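You operate a simulated robot arm through the tools that you are given. There is no shell and no other tool. Be economical: measure what you need, move in short steps, check, and stop when the job is done.

You are at the controls of a simulated robot arm. One attempt, no reset.

JOB
Change the black cover on the test box for the gold one.
Fine: switch off first; one press on the cover button frees it; lay it on the cover rack; click the new one home before switching on again; leave the rest.

The check looks at the end state, three seconds after you hand in, the way a careful person would. Anything else that was tipped, shoved, dropped, spilled or broken makes it a failure. A push-on lid holds only when it is set on centred and level and pressed home; a screw cap is set on level and turned clockwise until tight.

ROBOT AND FRAMES
A 7-joint arm with a two-finger parallel gripper, fixed in place. Base frame: the origin is at the foot of the arm, x ahead of it, y to its left, z up. Lengths are in m, angles in rad, forces in N, time in s.
With the tool pointing down near the work surface it reaches from about 0.28 to 0.76 m from the base axis. Its first joint turns from -2.897 to 2.897 rad. Payload 3.91 kg.
The TCP is the grasp point between the finger pads, 0.03 m short of the fingertips. In the tool frame z runs along the fingers and y along their closing line. The gripper opens to 0.11 m. The fingers are 0.02 m wide and 0.01 m thick; the gripper's body (0.048 by 0.112 m) begins 0.055 m behind the TCP.
Orientation is that of the tool frame in the base frame, as a unit quaternion [w, x, y, z]. With the fingers straight down and closing along the base's y, the tool's x points along the base's -x, its y along +y and its z along -z.

CONTROLS
- The arm moves only by the tool move_arm. Its argument "motion" is a list of rows, each a list of 7 numbers: the turn, a rotation vector about the tool's x, y, z in rad, then the shift along the tool's x, y, z in m, then the finger opening in m, from 0 to 0.11. In form: [[rx, ry, rz, tx, ty, tz, grip], ...]. A call has 1 to 12 rows; each row shifts and turns the commanded pose from where the row before left it, along the tool's axes as they then stand. A row lasts 0.2 s, in which the tool goes at most 0.05 m and 0.15 rad; a call with a longer step from one row to the next is refused whole, and so is a gripper value outside its range. Where a pose cannot be reached the arm comes as near as it can. A force on the tool above 40 N (or 10 N above the force at the start of the call, whichever is more), or a blocked arm, ends the call early, and 0.2 s more pass. Each finger travels about 0.153 m/s and halts on what it meets, pressing with about 38 N; the grip force reading is that of the motor and also rises with nothing between the fingers. The clock runs only during rows and for 0.2 s after the last one: add rows that do not move to give the fingers time. It gives the time, the measured TCP pose, the force on the tool (base axes), the opening and the grip force at its end, in the units of the frame above (readings bear some noise), and new pictures: "show" is both (left out), scene, wrist or none.
- Cameras (640 x 400 px; columns grow to the right, rows downward): "scene" is fixed at [0.2195, -0.5023, 1.4386]; the picture's right is [0.72, -0.70, 0.00], its down [-0.68, -0.71, -0.19] and it looks along [0.13, 0.13, -0.98] (base axes); focal length 214 px, centre (320, 200). "wrist" rides on the gripper at [0.077, 0.007, -0.114] in the tool frame; the picture's right is [-0.09, 1.00, 0.00], its down [-0.80, -0.07, -0.59] and it looks along [-0.59, -0.05, 0.80] (tool axes); focal length 270 px, centre (320, 200). There is no depth. A picture from a camera that has moved, and an enlarged one, comes with that camera's place and axes in the base frame and with its lens.
- slide_trunk(by): slides the trunk up (or, below 0, down) by that many m; the arm rides with it, the base frame stays. It gives what a move gives, with no picture.
- inspect(camera, box): a new picture of the part [left, top, right, bottom] of that camera's present view, enlarged. It takes no simulated time.
- sign_off(): hands the job in; it is judged then, once.

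Go step by step. Nothing tells you positions but the pictures and the camera data: compare them with the known pose of the tool, close in by small moves and look again before you grip or let go. The budget is 120 turns and 200 pictures, counting those below and the enlarged ones. Unless the task says otherwise, let go and move clear before handing in, and close with one line.

The tools are called after "Request:" by a JSON object that holds its "name" and its "arguments". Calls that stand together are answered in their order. move_arm: Moves the arm, as the interface text tells. Its arguments: {"type":"object","properties":{"motion":{"type":"array","items":{"type":"array","items":{"type":"number"}}},"show":{"type":"string","enum":["both","scene","wrist","none"]}},"required":["motion"]} The other tools are called the same way: slide_trunk (by) slides the trunk up or down; inspect (camera, box) takes an enlarged picture of a part of a camera's view; sign_off () hands the job in.

At the start:

```text
t: 0.0
tcp_pos: [0.17, -0.3614, 1.1414]
ee_rot: [0.0, 0.0, 1.0, 0.0]
force: [-0.3, 0.1, -0.2]
finger_gap: 0.1105
grip_force: 0.0
trunk travel left (down, up): [-0.55, 0.06]
```

scene: 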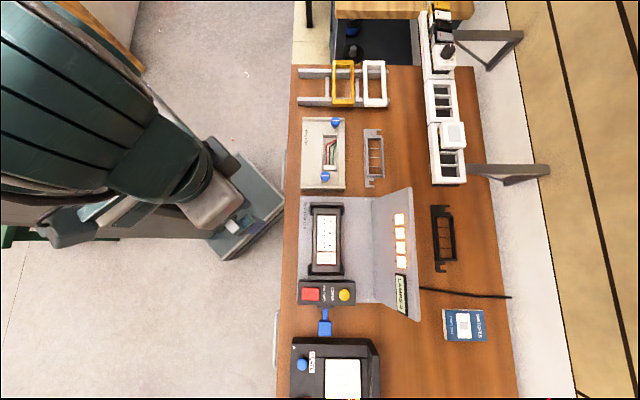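
wrist: 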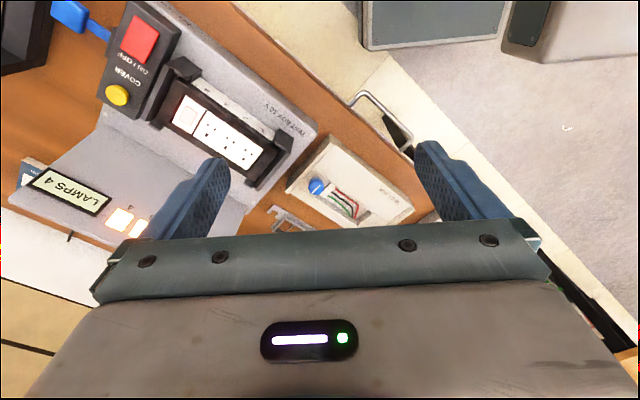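

I see the test box with its black cover, a red ON/OFF and a yellow COVER button, and a rack with gold and white covers. I'll look closer before moving.

Request:
{"name": "inspect", "arguments": {"camera": "scene", "box": [280, 180, 440, 320]}}

Request:
{"name": "inspect", "arguments": {"camera": "scene", "box": [280, 50, 480, 200]}}

Request:
{"name": "inspect", "arguments": {"camera": "wrist", "box": [0, 0, 360, 240]}}

```text
2.86 times, centred on (360, 250) of scene
camera zoom: at [0.2195, -0.5023, 1.4386], right [0.72, -0.7, 0.0], down [-0.68, -0.71, -0.19], along [0.13, 0.13, -0.98], focal length 613 px, centre (206, 57)
```

zoom: 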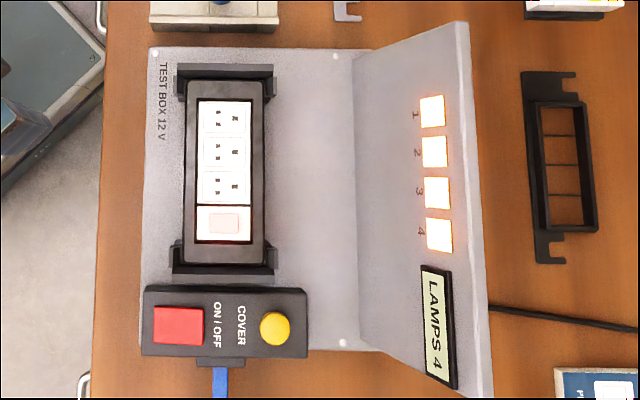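

```text
2.67 times, centred on (380, 125) of scene
camera zoom: at [0.2195, -0.5023, 1.4386], right [0.72, -0.7, 0.0], down [-0.68, -0.71, -0.19], along [0.13, 0.13, -0.98], focal length 572 px, centre (160, 400)
```

zoom: 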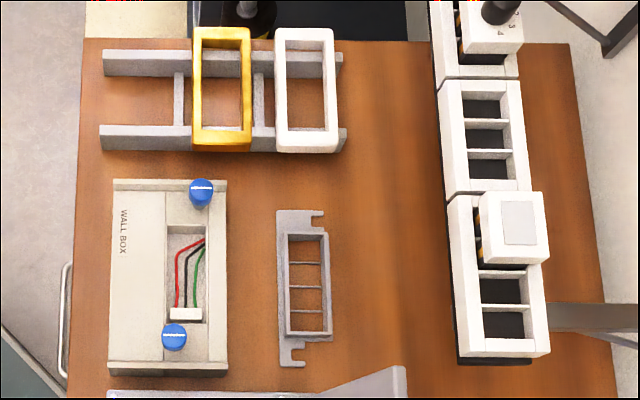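

```text
1.67 times, centred on (180, 120) of wrist
camera zoom: at [0.0935, -0.3543, 1.2564], right [0.09, 1.0, 0.0], down [0.8, -0.07, 0.59], along [0.59, -0.05, -0.8], focal length 450 px, centre (553, 333)
```

zoom: 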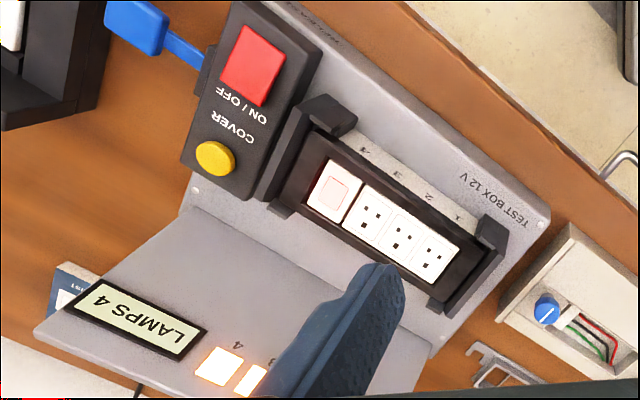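

The first triangulation puts the buttons near z≈0.87. I'll turn the tool to align with the bench axes and move to a viewing pose over the button end.

Request:
{"name": "move_arm", "arguments": {"motion": [[0, 0, -0.1333, 0, 0, 0, 0.11], [0, 0, -0.1333, 0, 0, 0, 0.11], [0, 0, -0.1333, 0, 0, 0, 0.11], [0, 0, -0.1333, 0, 0, 0, 0.11], [0, 0, -0.1333, 0, 0, 0, 0.11], [0, 0, -0.1333, 0, 0, 0, 0.11], [0, 0, 0, 0.04, -0.026, 0, 0.11], [0, 0, 0, 0.04, -0.026, 0, 0.11], [0, 0, 0, 0.04, -0.026, 0, 0.11], [0, 0, 0, 0.04, -0.026, 0, 0.11], [0, 0, 0, 0.04, -0.026, 0, 0.11], [0, 0, 0, 0.04, -0.026, 0, 0.11]]}}

```text
t: 2.6
tcp_pos: [0.1146, -0.6432, 1.1403]
ee_rot: [0.002, -0.389, 0.921, 0.002]
force: [0.4, 0.4, 0.5]
finger_gap: 0.1101
grip_force: 0.1
trunk travel left (down, up): [-0.55, 0.06]
camera wrist: at [0.0566, -0.6947, 1.2561], right [-0.65, 0.76, 0.0], down [0.61, 0.52, 0.6], along [0.45, 0.39, -0.8], focal length 270 px, centre (320, 200)
```

scene: 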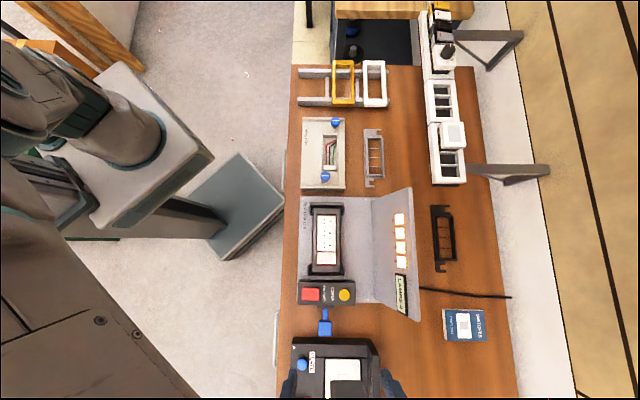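
wrist: 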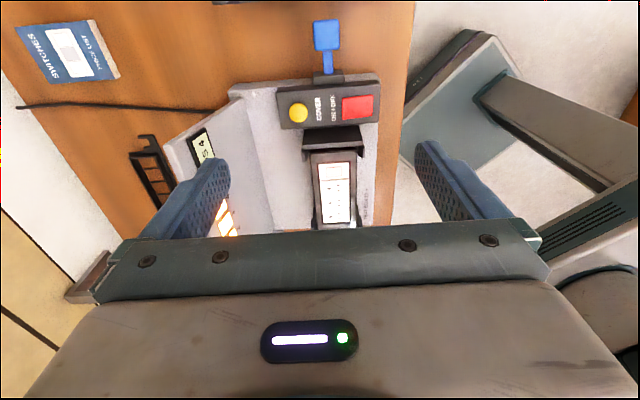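

The view is good enough to enlarge the box region before descending.

Request:
{"name": "inspect", "arguments": {"camera": "wrist", "box": [230, 60, 430, 240]}}

```text
2.22 times, centred on (330, 150) of wrist
camera zoom: at [0.0566, -0.6947, 1.2561], right [-0.65, 0.76, 0.0], down [0.61, 0.52, 0.6], along [0.45, 0.39, -0.8], focal length 601 px, centre (298, 311)
```

zoom: 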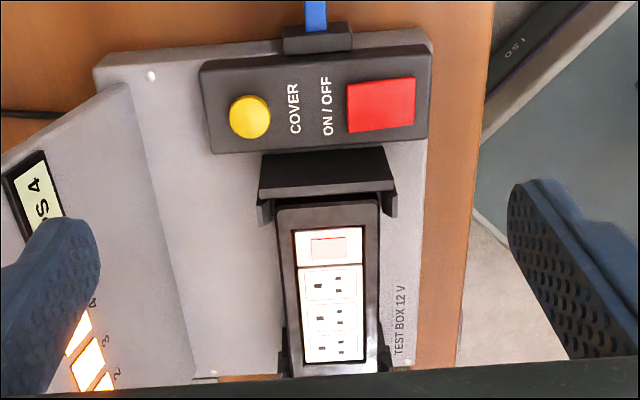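

Red button is at about (0.115, -0.580, 0.88) and yellow at about (0.173, -0.638, 0.88). I'll close the fingers and come down above the red one, then look.

Request:
{"name": "move_arm", "arguments": {"motion": [[0, 0, 0, -0.0114, 0.0111, 0.02, 0.0], [0, 0, 0, -0.0114, 0.0111, 0.03, 0.0], [0, 0, 0, -0.0114, 0.0111, 0.035, 0.0], [0, 0, 0, -0.0114, 0.0111, 0.035, 0.0], [0, 0, 0, 0, 0, 0.035, 0.0], [0, 0, 0, 0, 0, 0.015, 0.0], [0, 0, 0, 0, 0, 0, 0.0]]}}

```text
t: 4.2
tcp_pos: [0.1146, -0.5805, 0.971]
ee_rot: [-0.001, -0.39, 0.921, 0.0]
force: [0.6, -1.0, 0.4]
finger_gap: 0.0002
grip_force: 38.0
trunk travel left (down, up): [-0.55, 0.06]
camera wrist: at [0.0567, -0.6295, 1.0864], right [-0.65, 0.76, 0.0], down [0.61, 0.53, 0.59], along [0.45, 0.39, -0.8], focal length 270 px, centre (320, 200)
```

scene: 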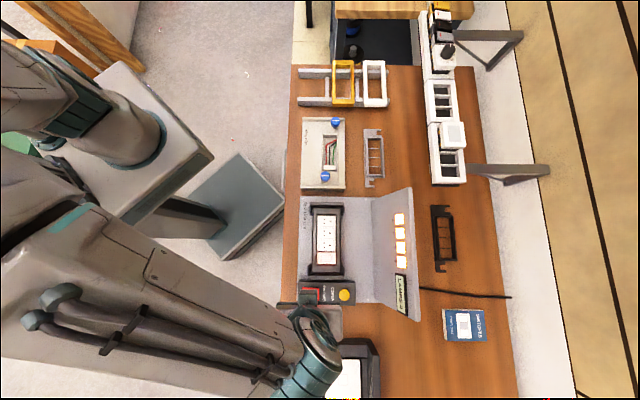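
wrist: 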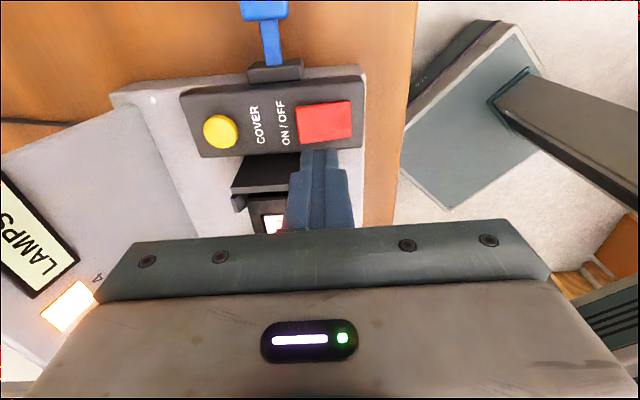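

Aligned over the red button. I'll descend carefully to just above it.

Request:
{"name": "move_arm", "arguments": {"motion": [[0, 0, 0, 0, 0, 0.015, 0.0], [0, 0, 0, 0, 0, 0.015, 0.0], [0, 0, 0, 0, 0, 0.012, 0.0]], "show": "wrist"}}

```text
t: 5.0
tcp_pos: [0.1153, -0.5785, 0.93]
ee_rot: [0.0, -0.39, 0.921, 0.0]
force: [-0.6, -0.1, 0.0]
finger_gap: 0.0
grip_force: 37.7
trunk travel left (down, up): [-0.55, 0.06]
camera wrist: at [0.0576, -0.6295, 1.0442], right [-0.65, 0.76, 0.0], down [0.61, 0.53, 0.59], along [0.45, 0.39, -0.8], focal length 270 px, centre (320, 200)
```

wrist: 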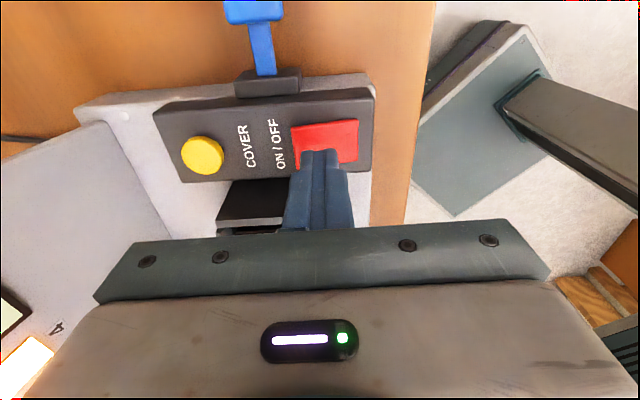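

Request:
{"name": "move_arm", "arguments": {"motion": [[0, 0, 0, 0, 0.003, 0.006, 0.0], [0, 0, 0, 0, 0, 0.005, 0.0], [0, 0, 0, 0, 0, 0.004, 0.0], [0, 0, 0, 0, 0, 0.003, 0.0]], "show": "both"}}

```text
t: 6.0
tcp_pos: [0.1128, -0.5773, 0.9107]
ee_rot: [0.0, -0.39, 0.921, 0.0]
force: [-0.4, 0.4, 0.1]
finger_gap: 0.0001
grip_force: 37.4
trunk travel left (down, up): [-0.55, 0.06]
camera wrist: at [0.0548, -0.6268, 1.0262], right [-0.65, 0.76, 0.0], down [0.61, 0.53, 0.59], along [0.45, 0.39, -0.8], focal length 270 px, centre (320, 200)
```

scene: 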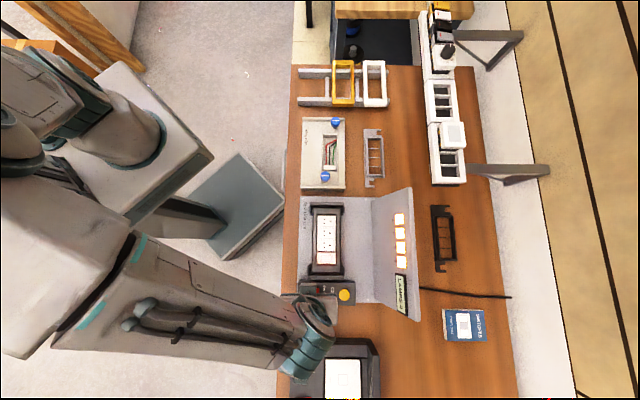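
wrist: 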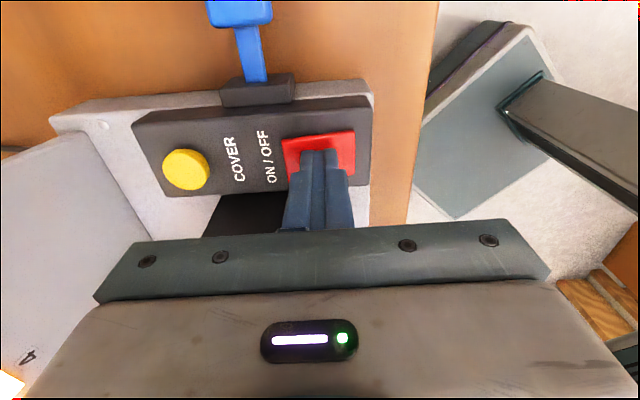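

Request:
{"name": "move_arm", "arguments": {"motion": [[0, 0, 0, 0, 0, 0.003, 0.0], [0, 0, 0, 0, 0, 0.003, 0.0]], "show": "none"}}

Request:
{"name": "move_arm", "arguments": {"motion": [[0, 0, 0, 0, 0, 0.003, 0.0], [0, 0, 0, 0, 0, 0.002, 0.0]], "show": "both"}}

```text
t: 6.6
tcp_pos: [0.1129, -0.5781, 0.9089]
ee_rot: [-0.002, -0.39, 0.921, -0.003]
force: [2.0, -0.8, 25.9]
finger_gap: 0.0003
grip_force: 38.1
trunk travel left (down, up): [-0.55, 0.06]
```

```text
t: 7.0
tcp_pos: [0.1141, -0.5771, 0.9094]
ee_rot: [-0.002, -0.391, 0.92, -0.006]
force: [-0.5, 9.3, 16.4]
finger_gap: 0.0002
grip_force: 37.9
trunk travel left (down, up): [-0.55, 0.06]
stopped in row 2: the force on the tool passed its limit (the readings are from after the stop); the commanded pose is now the measured one
camera wrist: at [0.0556, -0.6264, 1.0249], right [-0.65, 0.76, -0.01], down [0.61, 0.53, 0.59], along [0.45, 0.38, -0.81], focal length 270 px, centre (320, 200)
```

scene: 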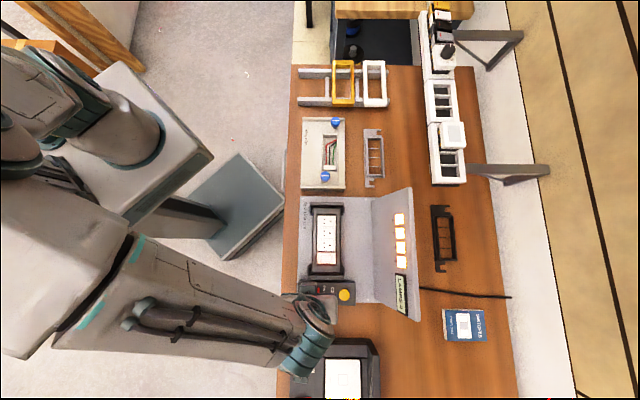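
wrist: 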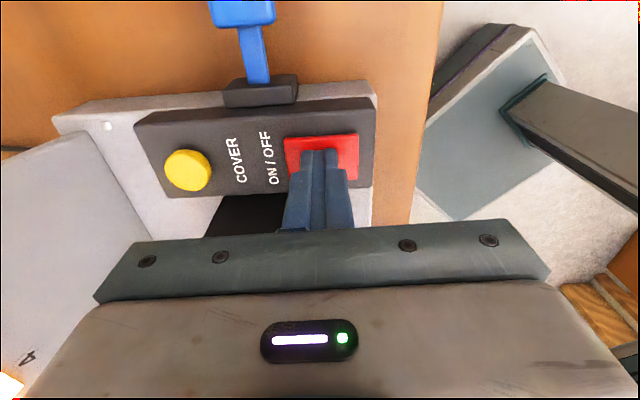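

The fingers met firm resistance at z≈0.909 but the lamps look still lit. I'll lift off and look.

Request:
{"name": "move_arm", "arguments": {"motion": [[0, 0, 0, 0, 0, -0.02, 0.0], [0, 0, 0, 0, 0, -0.02, 0.0], [0, 0, 0, 0, 0, 0, 0.0]], "show": "none"}}

Request:
{"name": "inspect", "arguments": {"camera": "scene", "box": [280, 180, 440, 320]}}

Request:
{"name": "inspect", "arguments": {"camera": "wrist", "box": [120, 60, 440, 240]}}

```text
t: 7.8
tcp_pos: [0.1133, -0.58, 0.9473]
ee_rot: [-0.001, -0.39, 0.921, -0.004]
force: [0.9, -0.8, 0.1]
finger_gap: 0.0
grip_force: 37.9
trunk travel left (down, up): [-0.55, 0.06]
```

```text
2.86 times, centred on (360, 250) of scene
camera zoom: at [0.2195, -0.5023, 1.4386], right [0.72, -0.7, 0.0], down [-0.68, -0.71, -0.19], along [0.13, 0.13, -0.98], focal length 613 px, centre (206, 57)
```

zoom: 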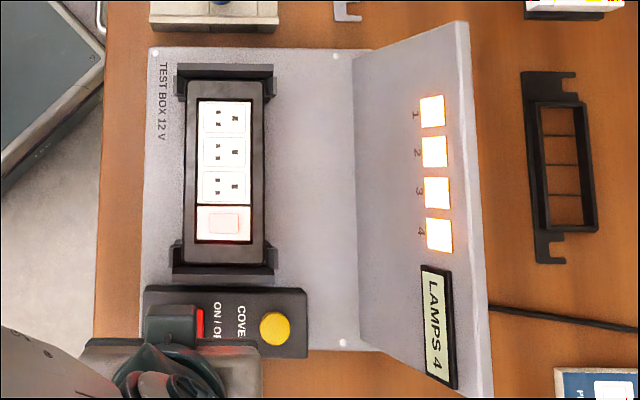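

```text
2.00 times, centred on (280, 150) of wrist
camera zoom: at [0.0552, -0.628, 1.0621], right [-0.65, 0.76, -0.01], down [0.61, 0.53, 0.59], along [0.45, 0.38, -0.81], focal length 541 px, centre (400, 300)
```

zoom: 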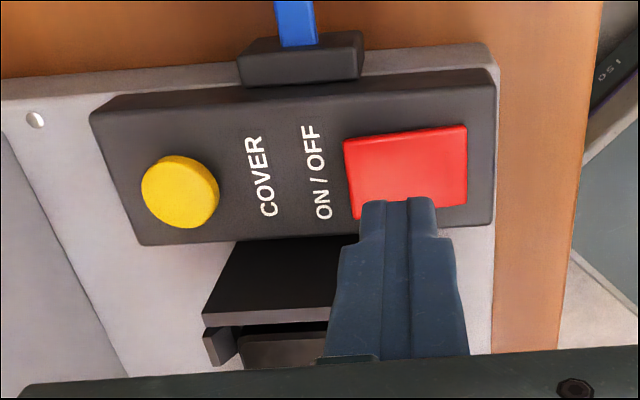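

Request:
{"name": "inspect", "arguments": {"camera": "wrist", "box": [270, 90, 380, 180]}}

```text
4.44 times, centred on (325, 135) of wrist
camera zoom: at [0.0552, -0.628, 1.0621], right [-0.65, 0.76, -0.01], down [0.61, 0.53, 0.59], along [0.45, 0.38, -0.81], focal length 1201 px, centre (298, 489)
```

zoom: 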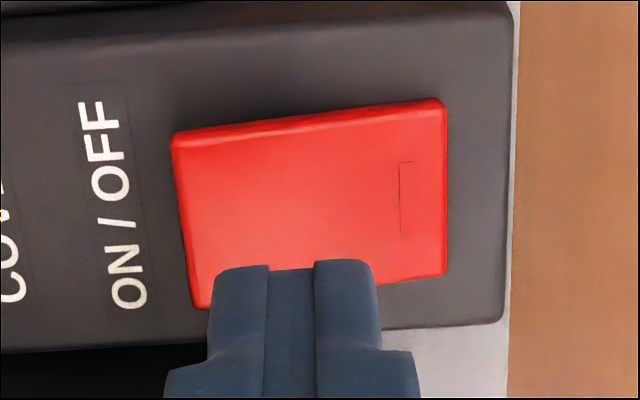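

The red button is a rocker: the −u end with an engraved mark is down (on), and the end nearest the lettering is raised. I'll press the raised end.

Request:
{"name": "move_arm", "arguments": {"motion": [[0, 0, 0, 0, -0.009, 0.01, 0.0], [0, 0, 0, 0, 0, 0.015, 0.0], [0, 0, 0, 0, 0, 0.006, 0.0], [0, 0, 0, 0, 0, 0.003, 0.0], [0, 0, 0, 0, 0, 0.003, 0.0], [0, 0, 0, 0, 0, 0.003, 0.0], [0, 0, 0, 0, 0, 0.003, 0.0]], "show": "none"}}

Request:
{"name": "inspect", "arguments": {"camera": "scene", "box": [280, 180, 440, 320]}}

Request:
{"name": "inspect", "arguments": {"camera": "wrist", "box": [220, 80, 420, 220]}}

```text
t: 9.4
tcp_pos: [0.121, -0.5866, 0.9098]
ee_rot: [-0.003, -0.391, 0.92, -0.009]
force: [2.4, -3.1, 31.5]
finger_gap: 0.0003
grip_force: 37.8
trunk travel left (down, up): [-0.55, 0.06]
```

```text
2.86 times, centred on (360, 250) of scene
camera zoom: at [0.2195, -0.5023, 1.4386], right [0.72, -0.7, 0.0], down [-0.68, -0.71, -0.19], along [0.13, 0.13, -0.98], focal length 613 px, centre (206, 57)
```

zoom: 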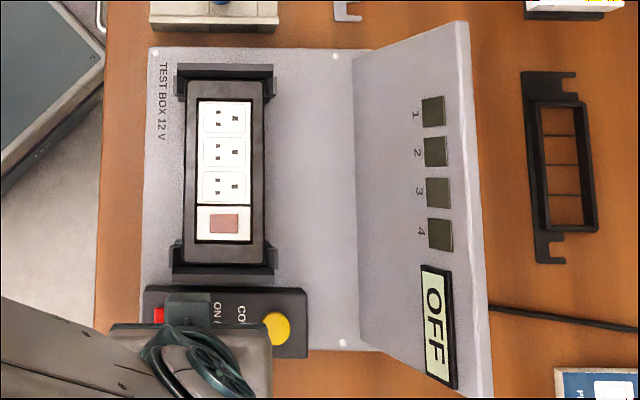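

```text
2.86 times, centred on (320, 150) of wrist
camera zoom: at [0.0629, -0.6341, 1.0245], right [-0.65, 0.76, -0.02], down [0.61, 0.54, 0.59], along [0.45, 0.37, -0.81], focal length 772 px, centre (320, 343)
```

zoom: 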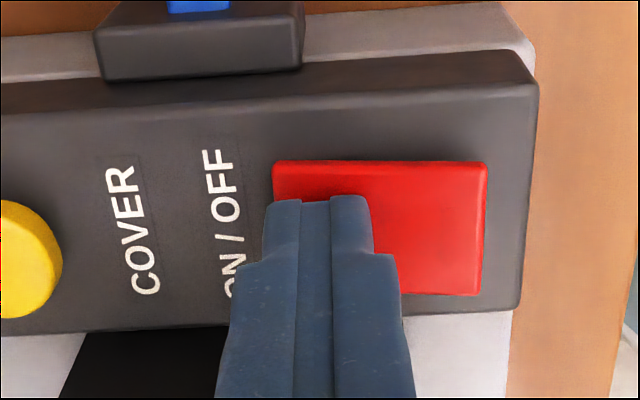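

Display reads OFF. Now lift and shift over the yellow COVER button.

Request:
{"name": "move_arm", "arguments": {"motion": [[0, 0, 0, 0, 0, -0.02, 0.0], [0, 0, 0, 0, 0, -0.02, 0.0], [0, 0, 0, 0, -0.025, 0, 0.0], [0, 0, 0, 0, -0.025, 0, 0.0], [0, 0, 0, 0, -0.023, 0, 0.0], [0, 0, 0, 0, 0, 0, 0.0]], "show": "wrist"}}

```text
t: 10.8
tcp_pos: [0.1716, -0.6378, 0.9457]
ee_rot: [0.0, -0.39, 0.921, -0.004]
force: [-0.6, -0.2, -0.4]
finger_gap: 0.0
grip_force: 37.9
trunk travel left (down, up): [-0.55, 0.06]
camera wrist: at [0.1132, -0.687, 1.06], right [-0.65, 0.76, -0.01], down [0.61, 0.53, 0.59], along [0.45, 0.38, -0.81], focal length 270 px, centre (320, 200)
```

wrist: 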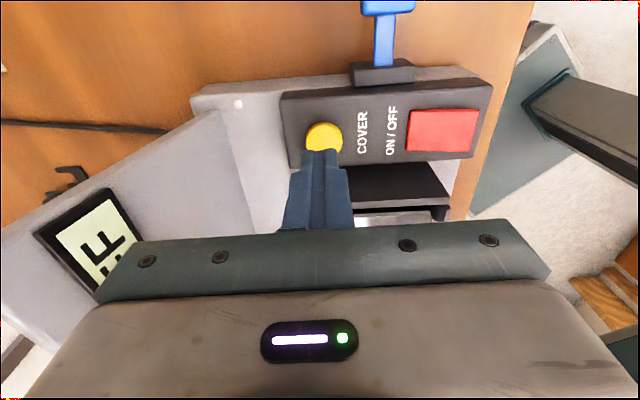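

Centred over yellow. One press, single smooth descent.

Request:
{"name": "move_arm", "arguments": {"motion": [[0, 0, 0, 0, 0, 0.015, 0.0], [0, 0, 0, 0, 0, 0.012, 0.0], [0, 0, 0, 0, 0, 0.004, 0.0], [0, 0, 0, 0, 0, 0.003, 0.0], [0, 0, 0, 0, 0, 0.003, 0.0], [0, 0, 0, 0, 0, 0.003, 0.0], [0, 0, 0, 0, 0, 0.003, 0.0]], "show": "none"}}

Request:
{"name": "inspect", "arguments": {"camera": "wrist", "box": [220, 80, 460, 240]}}

Request:
{"name": "inspect", "arguments": {"camera": "scene", "box": [280, 180, 440, 320]}}

```text
t: 12.5
tcp_pos: [0.1728, -0.6378, 0.9103]
ee_rot: [-0.003, -0.39, 0.921, -0.011]
force: [-3.2, 9.2, 17.9]
finger_gap: 0.0
grip_force: 37.6
trunk travel left (down, up): [-0.55, 0.06]
stopped in row 7: the force on the tool passed its limit (the readings are from after the stop); the commanded pose is now the measured one
```

```text
2.50 times, centred on (340, 160) of wrist
camera zoom: at [0.1141, -0.6851, 1.0247], right [-0.65, 0.76, -0.02], down [0.61, 0.54, 0.58], along [0.45, 0.37, -0.81], focal length 676 px, centre (270, 300)
```

zoom: 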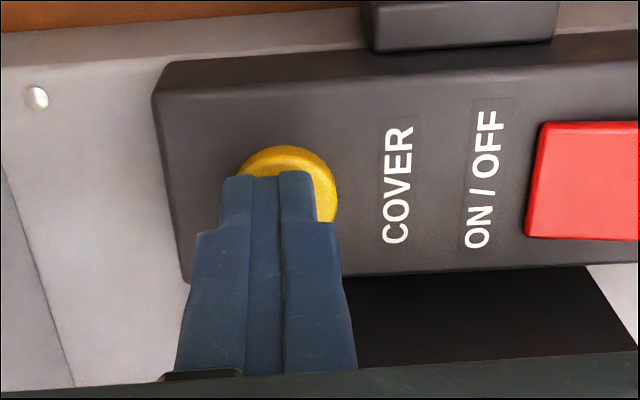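

```text
2.86 times, centred on (360, 250) of scene
camera zoom: at [0.2195, -0.5023, 1.4386], right [0.72, -0.7, 0.0], down [-0.68, -0.71, -0.19], along [0.13, 0.13, -0.98], focal length 613 px, centre (206, 57)
```

zoom: 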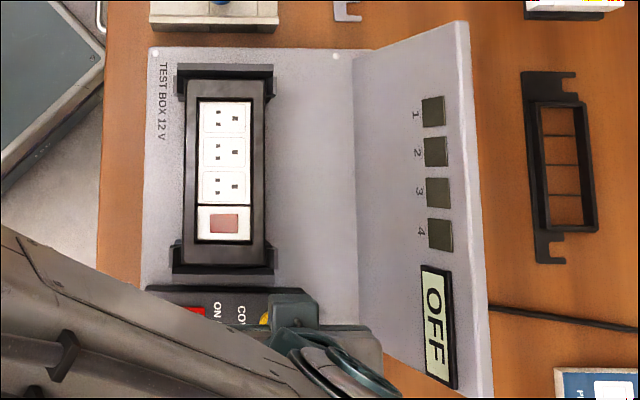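

Button pressed to its stop once. Now lift, level, and view the cover from above with the fingers open.

Request:
{"name": "move_arm", "arguments": {"motion": [[0, 0, 0, 0, 0, -0.02, 0.0], [0, 0, 0, 0, 0, -0.03, 0.0], [0, 0, 0, 0, 0, -0.03, 0.03], [0, 0, 0, -0.03, 0.011, -0.03, 0.06], [0, 0, 0, -0.03, 0.011, -0.02, 0.11], [0, 0, 0, -0.03, 0.011, -0.02, 0.11], [0, 0, 0, -0.032, 0.011, 0, 0.11], [0, 0, 0, 0, 0, 0, 0.11]]}}

```text
t: 14.3
tcp_pos: [0.2264, -0.5192, 1.0516]
ee_rot: [-0.003, -0.391, 0.92, -0.007]
force: [-0.5, 0.8, 0.2]
finger_gap: 0.1101
grip_force: 0.1
trunk travel left (down, up): [-0.55, 0.06]
camera wrist: at [0.1674, -0.5676, 1.168], right [-0.65, 0.76, -0.01], down [0.61, 0.54, 0.59], along [0.45, 0.38, -0.81], focal length 270 px, centre (320, 200)
```

scene: 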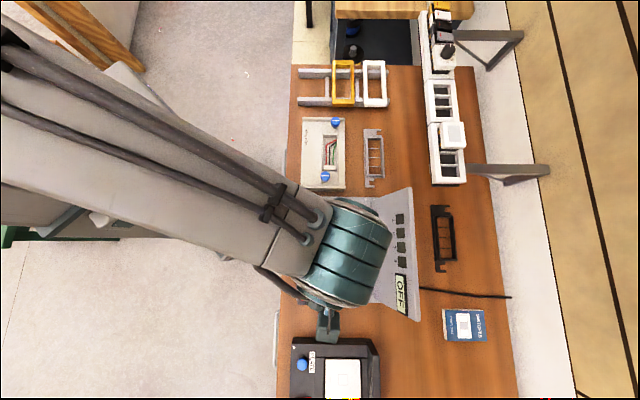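
wrist: 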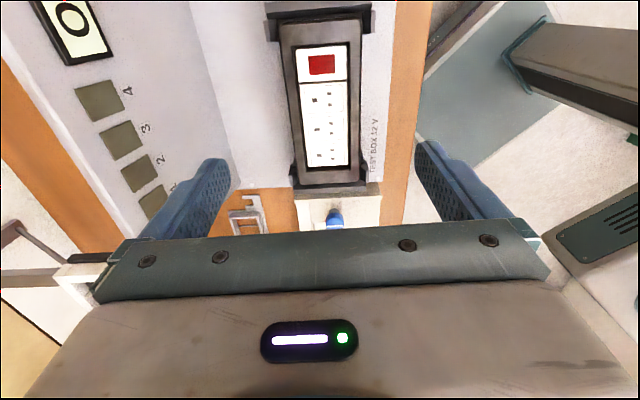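

Request:
{"name": "inspect", "arguments": {"camera": "wrist", "box": [240, 0, 420, 112]}}

Request:
{"name": "inspect", "arguments": {"camera": "wrist", "box": [240, 112, 420, 224]}}

```text
3.56 times, centred on (330, 56) of wrist
camera zoom: at [0.1674, -0.5676, 1.168], right [-0.65, 0.76, -0.01], down [0.61, 0.54, 0.59], along [0.45, 0.38, -0.81], focal length 961 px, centre (284, 712)
```

zoom: 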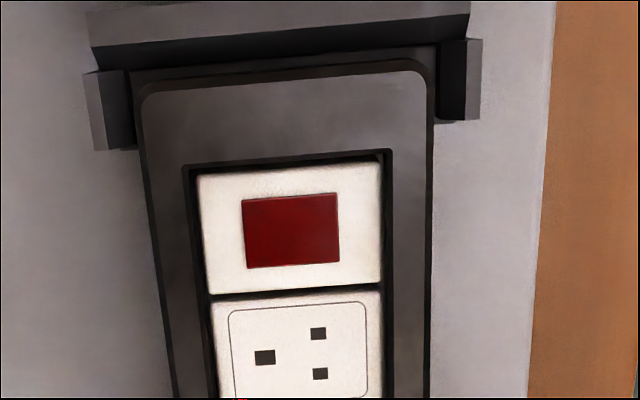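

```text
3.56 times, centred on (330, 168) of wrist
camera zoom: at [0.1674, -0.5676, 1.168], right [-0.65, 0.76, -0.01], down [0.61, 0.54, 0.59], along [0.45, 0.38, -0.81], focal length 961 px, centre (284, 314)
```

zoom: 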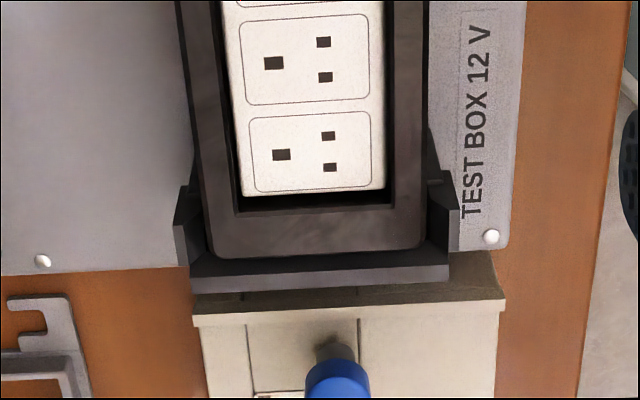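

The black cover sits between two end guides with its long sides free, so I'll grip it across its width at centre (u≈0.521, v≈-0.206). I'll level the tool, align and descend part way.

Request:
{"name": "move_arm", "arguments": {"motion": [[-0.0106, -0.0109, 0, 0, 0, 0, 0.11], [0, 0, 0, -0.0085, 0.003, 0.03, 0.11], [0, 0, 0, 0, 0, 0.035, 0.11], [0, 0, 0, 0, 0, 0.03, 0.11], [0, 0, 0, 0, 0, 0, 0.11]]}}

Request:
{"name": "inspect", "arguments": {"camera": "wrist", "box": [180, 0, 480, 230]}}

```text
t: 15.5
tcp_pos: [0.2283, -0.5121, 0.9582]
ee_rot: [0.0, -0.39, 0.921, -0.002]
force: [0.7, -0.7, 0.7]
finger_gap: 0.11
grip_force: 0.0
trunk travel left (down, up): [-0.55, 0.06]
camera wrist: at [0.1701, -0.5614, 1.0729], right [-0.65, 0.76, 0.0], down [0.61, 0.53, 0.59], along [0.45, 0.39, -0.8], focal length 270 px, centre (320, 200)
```

scene: 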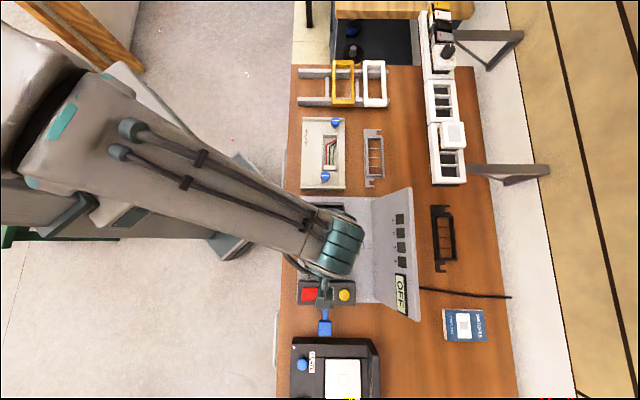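
wrist: 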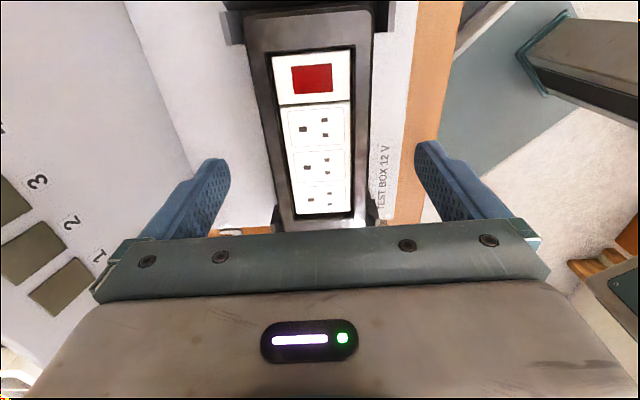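

```text
1.74 times, centred on (330, 115) of wrist
camera zoom: at [0.1701, -0.5614, 1.0729], right [-0.65, 0.76, 0.0], down [0.61, 0.53, 0.59], along [0.45, 0.39, -0.8], focal length 470 px, centre (303, 348)
```

zoom: 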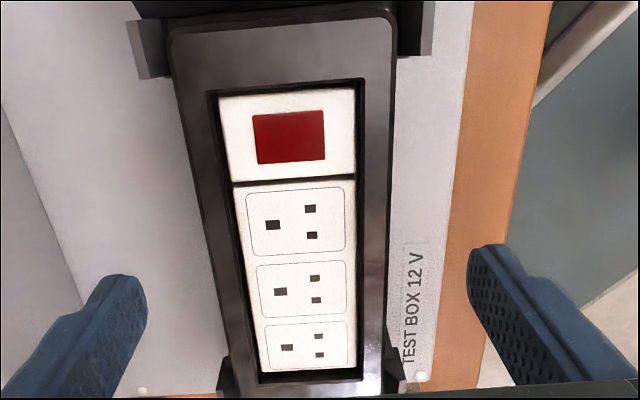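

Two views put the cover top at z≈0.91, width about 0.065, well centred. I'll descend so the tips reach 2.5 cm below the top, then check.

Request:
{"name": "move_arm", "arguments": {"motion": [[0, 0, 0, 0, -0.001, 0.015, 0.11], [0, 0, 0, 0, 0, 0.015, 0.11], [0, 0, 0, 0, 0, 0.01, 0.11], [0, 0, 0, 0, 0, 0.003, 0.11]], "show": "none"}}

Request:
{"name": "inspect", "arguments": {"camera": "wrist", "box": [180, 0, 480, 230]}}

```text
t: 16.5
tcp_pos: [0.2317, -0.5118, 0.9155]
ee_rot: [0.0, -0.39, 0.921, -0.001]
force: [0.4, -0.4, -0.1]
finger_gap: 0.1099
grip_force: 0.1
trunk travel left (down, up): [-0.55, 0.06]
```

```text
1.74 times, centred on (330, 115) of wrist
camera zoom: at [0.1728, -0.5613, 1.0301], right [-0.65, 0.76, 0.0], down [0.61, 0.53, 0.59], along [0.45, 0.39, -0.8], focal length 470 px, centre (303, 348)
```

zoom: 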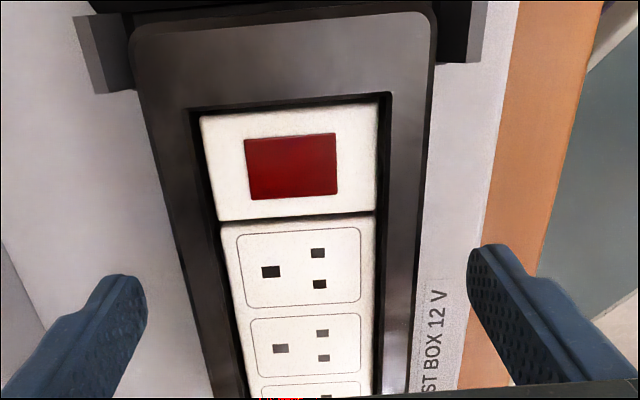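

Tips straddle the cover about 2 cm below its top. Closing.

Request:
{"name": "move_arm", "arguments": {"motion": [[0, 0, 0, 0, 0, 0.003, 0.08], [0, 0, 0, 0, 0, 0, 0.05], [0, 0, 0, 0, 0, 0, 0.05], [0, 0, 0, 0, 0, 0, 0.05]], "show": "wrist"}}

```text
t: 17.5
tcp_pos: [0.2316, -0.5126, 0.9132]
ee_rot: [0.0, -0.39, 0.921, -0.001]
force: [0.5, -1.1, 0.7]
finger_gap: 0.0688
grip_force: 37.8
trunk travel left (down, up): [-0.55, 0.06]
camera wrist: at [0.1726, -0.5608, 1.0275], right [-0.65, 0.76, 0.0], down [0.61, 0.53, 0.59], along [0.45, 0.39, -0.8], focal length 270 px, centre (320, 200)
```

wrist: 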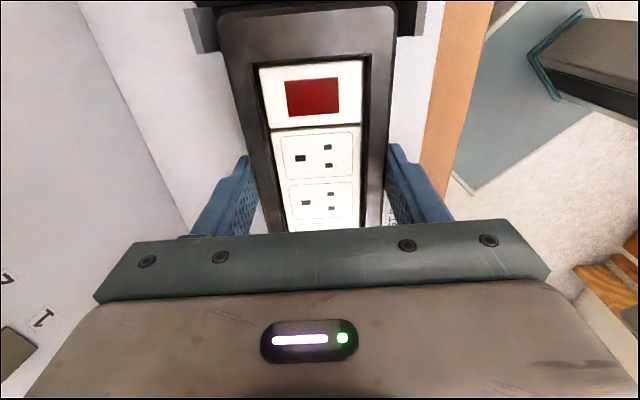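

Gripped at 0.069 m. Lift gently.

Request:
{"name": "move_arm", "arguments": {"motion": [[0, 0, 0, 0, 0, -0.003, 0.05], [0, 0, 0, 0, 0, -0.005, 0.05], [0, 0, 0, 0, 0, -0.008, 0.05], [0, 0, 0, 0, 0, -0.012, 0.05]], "show": "wrist"}}

```text
t: 18.5
tcp_pos: [0.23, -0.5116, 0.9407]
ee_rot: [0.0, -0.39, 0.921, -0.001]
force: [-0.1, -0.7, -0.9]
finger_gap: 0.069
grip_force: 38.5
trunk travel left (down, up): [-0.55, 0.06]
camera wrist: at [0.1728, -0.5606, 1.0554], right [-0.65, 0.76, 0.0], down [0.61, 0.53, 0.6], along [0.45, 0.39, -0.8], focal length 270 px, centre (320, 200)
```

wrist: 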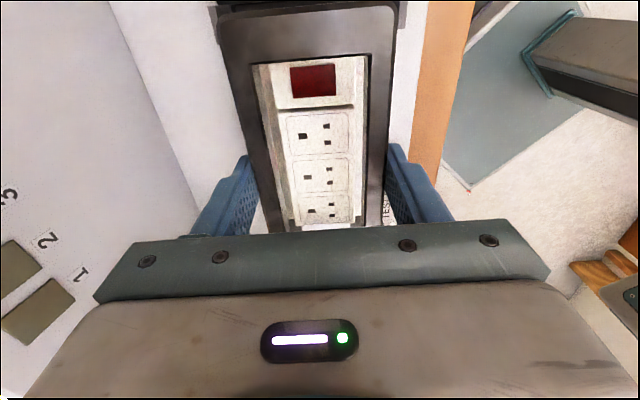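

The cover came free cleanly. Lift high and carry toward the rack (free left slot).

Request:
{"name": "move_arm", "arguments": {"motion": [[0, 0, 0, 0, 0, -0.03, 0.05], [0, 0, 0, 0, 0, -0.04, 0.05], [0, 0, 0, 0, 0, -0.04, 0.05], [0, 0, 0, -0.035, 0.004, 0, 0.05], [0, 0, 0, -0.042, 0.004, 0, 0.05], [0, 0, 0, -0.042, 0.004, 0, 0.05], [0, 0, 0, -0.042, 0.004, 0, 0.05], [0, 0, 0, -0.042, 0.004, 0, 0.05], [0, 0, 0, -0.042, 0.004, 0, 0.05], [0, 0, 0, -0.042, 0.004, 0, 0.05], [0, 0, 0, -0.035, 0.004, 0, 0.05], [0, 0, 0, 0, 0, 0, 0.05]]}}

Request:
{"name": "inspect", "arguments": {"camera": "scene", "box": [280, 50, 480, 200]}}

```text
t: 21.1
tcp_pos: [0.4307, -0.2555, 1.0499]
ee_rot: [0.0, -0.389, 0.921, 0.0]
force: [-0.5, 0.3, 0.0]
finger_gap: 0.0687
grip_force: 38.1
trunk travel left (down, up): [-0.55, 0.06]
camera wrist: at [0.3721, -0.3059, 1.1647], right [-0.65, 0.76, 0.0], down [0.61, 0.53, 0.59], along [0.45, 0.39, -0.8], focal length 270 px, centre (320, 200)
```

scene: 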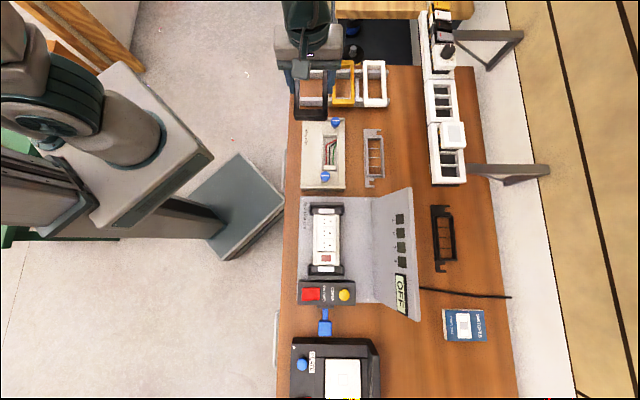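
wrist: 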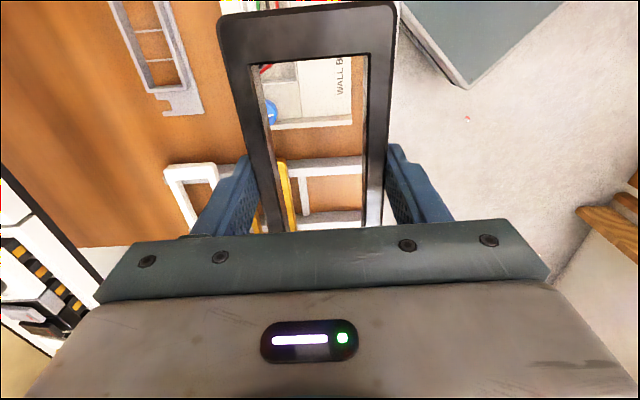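

```text
2.67 times, centred on (380, 125) of scene
camera zoom: at [0.2195, -0.5023, 1.4386], right [0.72, -0.7, 0.0], down [-0.68, -0.71, -0.19], along [0.13, 0.13, -0.98], focal length 572 px, centre (160, 400)
```

zoom: 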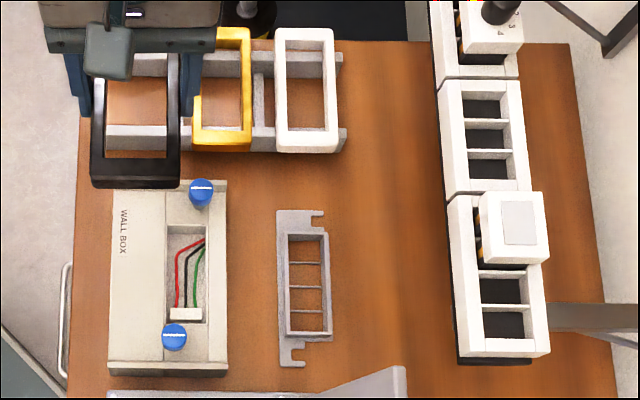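

Request:
{"name": "inspect", "arguments": {"camera": "wrist", "box": [150, 100, 400, 240]}}

```text
2.56 times, centred on (275, 170) of wrist
camera zoom: at [0.3721, -0.3059, 1.1647], right [-0.65, 0.76, 0.0], down [0.61, 0.53, 0.59], along [0.45, 0.39, -0.8], focal length 692 px, centre (435, 277)
```

zoom: 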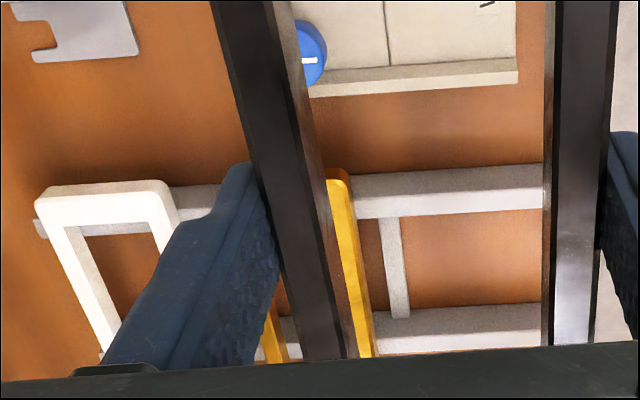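

Rack rails come out around z≈0.80, slot pitch about 0.1 m, free slot centre near u≈0.48, v≈0.306. I'll move above it and look.

Request:
{"name": "move_arm", "arguments": {"motion": [[0, 0, 0, -0.04, 0.002, 0, 0.05], [0, 0, 0, -0.04, 0.002, 0, 0.05], [0, 0, 0, -0.04, 0.002, 0, 0.05], [0, 0, 0, -0.04, 0.001, 0, 0.05], [0, 0, 0, -0.029, 0, 0, 0.05], [0, 0, 0, 0, 0, 0.03, 0.05], [0, 0, 0, 0, 0, 0.03, 0.05], [0, 0, 0, 0, 0, 0.0, 0.05]]}}

Request:
{"name": "inspect", "arguments": {"camera": "scene", "box": [280, 50, 400, 140]}}

Request:
{"name": "inspect", "arguments": {"camera": "wrist", "box": [150, 0, 480, 240]}}

```text
t: 22.9
tcp_pos: [0.5565, -0.1159, 0.9908]
ee_rot: [0.001, -0.39, 0.921, -0.001]
force: [-1.3, -0.5, -0.8]
finger_gap: 0.0686
grip_force: 37.9
trunk travel left (down, up): [-0.55, 0.06]
camera wrist: at [0.4991, -0.1656, 1.1051], right [-0.65, 0.76, 0.0], down [0.61, 0.53, 0.59], along [0.45, 0.39, -0.8], focal length 270 px, centre (320, 200)
```

scene: 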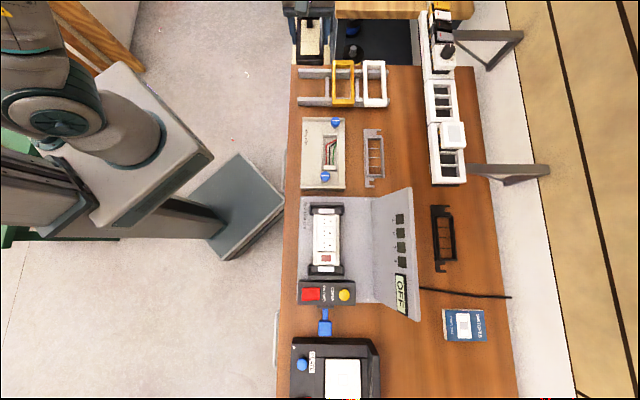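
wrist: 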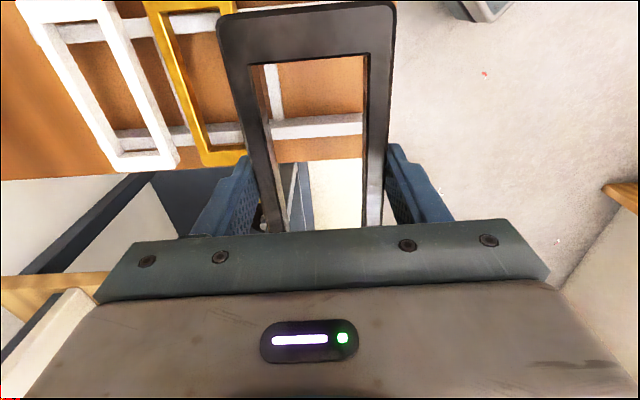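

```text
4.44 times, centred on (340, 95) of scene
camera zoom: at [0.2195, -0.5023, 1.4386], right [0.72, -0.7, 0.0], down [-0.68, -0.71, -0.19], along [0.13, 0.13, -0.98], focal length 953 px, centre (231, 667)
```

zoom: 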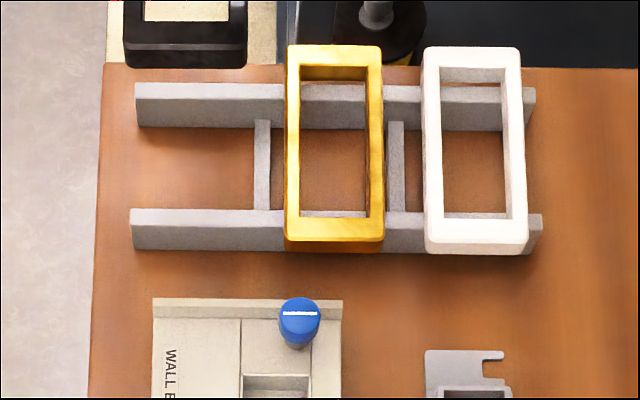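

```text
1.67 times, centred on (315, 120) of wrist
camera zoom: at [0.4991, -0.1656, 1.1051], right [-0.65, 0.76, 0.0], down [0.61, 0.53, 0.59], along [0.45, 0.39, -0.8], focal length 450 px, centre (328, 333)
```

zoom: 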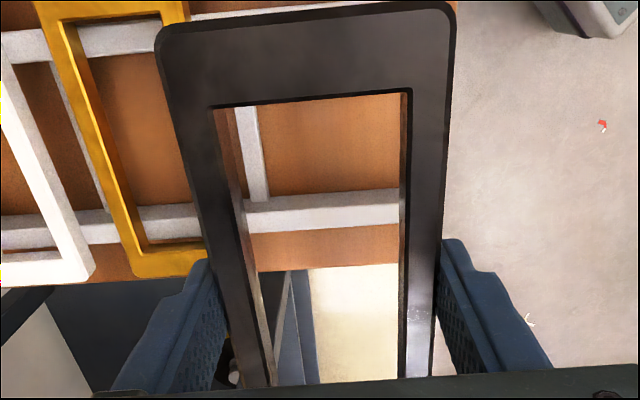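

The gold cover's top is near z≈0.83, length about 0.16, centre v≈0.295. I'll adjust the black cover to u≈0.473, v≈0.294 and descend to just above the rails.

Request:
{"name": "move_arm", "arguments": {"motion": [[0, 0, 0, 0.011, 0.007, 0.02, 0.05], [0, 0, 0, 0, 0, 0.03, 0.05], [0, 0, 0, 0, 0, 0.03, 0.05], [0, 0, 0, 0, 0, 0.03, 0.05], [0, 0, 0, 0, 0, 0.01, 0.05], [0, 0, 0, 0, 0, 0, 0.05]]}}

Request:
{"name": "inspect", "arguments": {"camera": "scene", "box": [280, 50, 400, 140]}}

Request:
{"name": "inspect", "arguments": {"camera": "wrist", "box": [150, 0, 480, 240]}}

```text
t: 24.3
tcp_pos: [0.5467, -0.1209, 0.871]
ee_rot: [0.001, -0.389, 0.921, -0.001]
force: [0.4, -0.9, -0.6]
finger_gap: 0.0687
grip_force: 38.6
trunk travel left (down, up): [-0.55, 0.06]
camera wrist: at [0.4885, -0.1709, 0.9854], right [-0.65, 0.76, 0.0], down [0.61, 0.53, 0.59], along [0.45, 0.39, -0.8], focal length 270 px, centre (320, 200)
```

scene: 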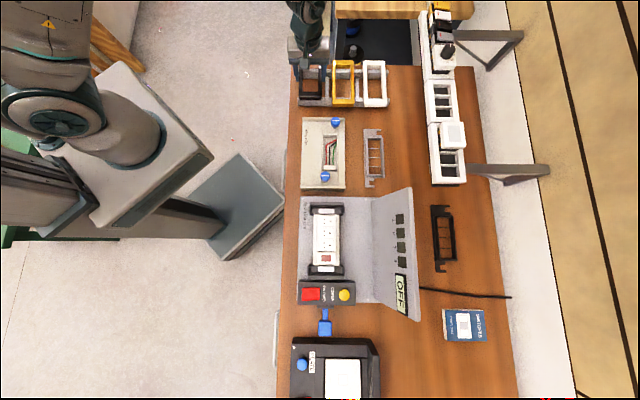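
wrist: 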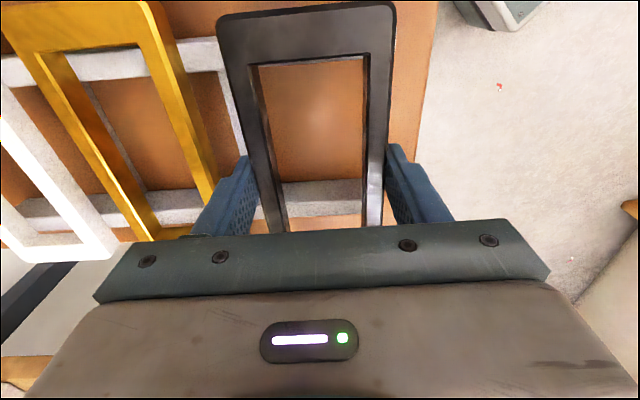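

```text
4.44 times, centred on (340, 95) of scene
camera zoom: at [0.2195, -0.5023, 1.4386], right [0.72, -0.7, 0.0], down [-0.68, -0.71, -0.19], along [0.13, 0.13, -0.98], focal length 953 px, centre (231, 667)
```

zoom: 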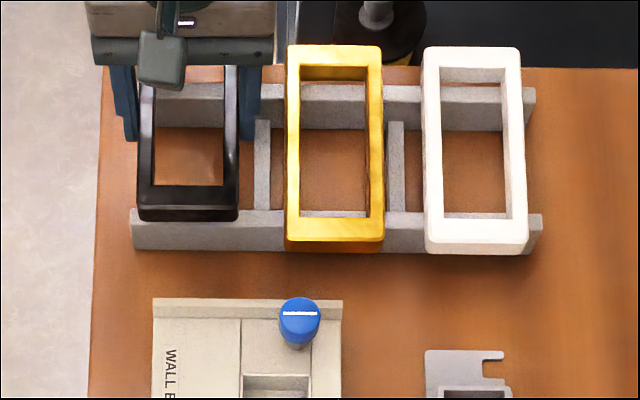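

```text
1.67 times, centred on (315, 120) of wrist
camera zoom: at [0.4885, -0.1709, 0.9854], right [-0.65, 0.76, 0.0], down [0.61, 0.53, 0.59], along [0.45, 0.39, -0.8], focal length 450 px, centre (328, 333)
```

zoom: 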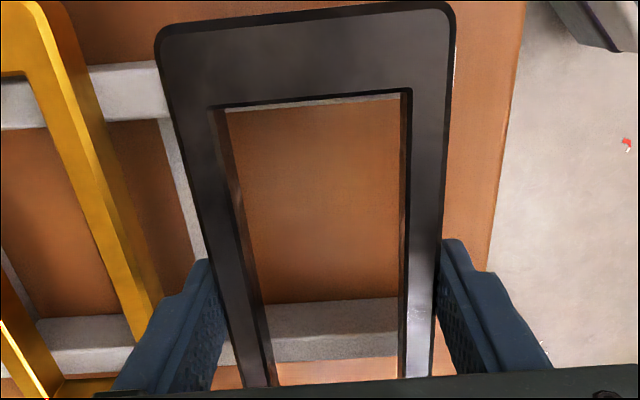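

Position over rails is good. Descending with contact sensing.

Request:
{"name": "move_arm", "arguments": {"motion": [[0, 0, 0, 0, 0.003, 0.01, 0.05], [0, 0, 0, 0, 0, 0.007, 0.05], [0, 0, 0, 0, 0, 0.004, 0.05]], "show": "none"}}

Request:
{"name": "inspect", "arguments": {"camera": "scene", "box": [280, 50, 400, 140]}}

```text
t: 25.1
tcp_pos: [0.5449, -0.1187, 0.8518]
ee_rot: [0.002, -0.39, 0.921, -0.001]
force: [-0.1, -0.3, 10.9]
finger_gap: 0.069
grip_force: 38.3
trunk travel left (down, up): [-0.55, 0.06]
```

```text
4.44 times, centred on (340, 95) of scene
camera zoom: at [0.2195, -0.5023, 1.4386], right [0.72, -0.7, 0.0], down [-0.68, -0.71, -0.19], along [0.13, 0.13, -0.98], focal length 953 px, centre (231, 667)
```

zoom: 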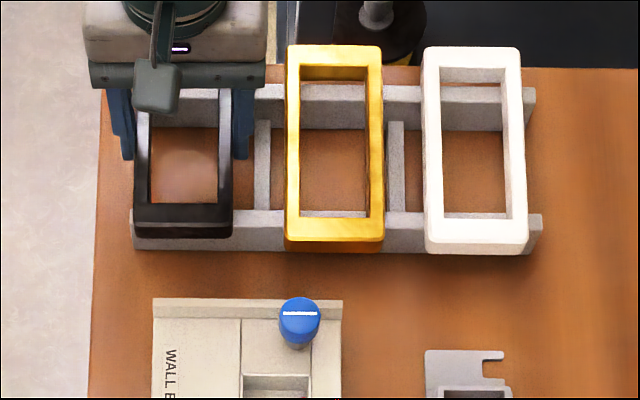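

Touching the rails, but about 1 cm further back than the gold one. I'll lift slightly, shift to match, and set down.

Request:
{"name": "move_arm", "arguments": {"motion": [[0, 0, 0, 0, 0, -0.01, 0.05], [0, 0, 0, 0.009, -0.003, 0, 0.05], [0, 0, 0, 0, 0, 0.006, 0.05], [0, 0, 0, 0, 0, 0.003, 0.05]], "show": "none"}}

Request:
{"name": "inspect", "arguments": {"camera": "scene", "box": [280, 50, 400, 140]}}

Request:
{"name": "inspect", "arguments": {"camera": "wrist", "box": [150, 0, 480, 240]}}

```text
t: 26.1
tcp_pos: [0.5394, -0.1268, 0.8519]
ee_rot: [0.001, -0.39, 0.921, -0.001]
force: [-1.2, -0.9, 5.4]
finger_gap: 0.0688
grip_force: 38.2
trunk travel left (down, up): [-0.55, 0.06]
```

```text
4.44 times, centred on (340, 95) of scene
camera zoom: at [0.2195, -0.5023, 1.4386], right [0.72, -0.7, 0.0], down [-0.68, -0.71, -0.19], along [0.13, 0.13, -0.98], focal length 953 px, centre (231, 667)
```

zoom: 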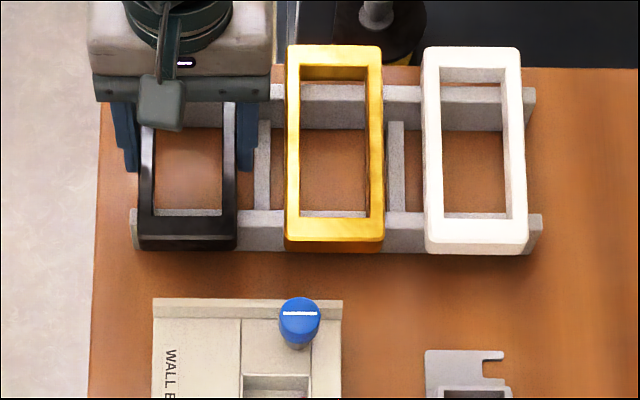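

```text
1.67 times, centred on (315, 120) of wrist
camera zoom: at [0.4808, -0.1768, 0.9664], right [-0.65, 0.76, 0.0], down [0.61, 0.53, 0.6], along [0.45, 0.39, -0.8], focal length 450 px, centre (328, 333)
```

zoom: 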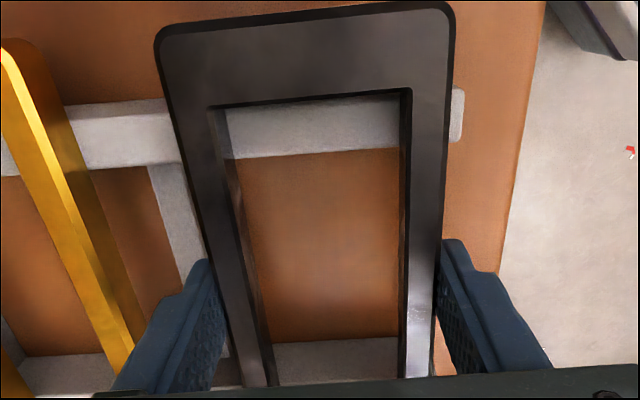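

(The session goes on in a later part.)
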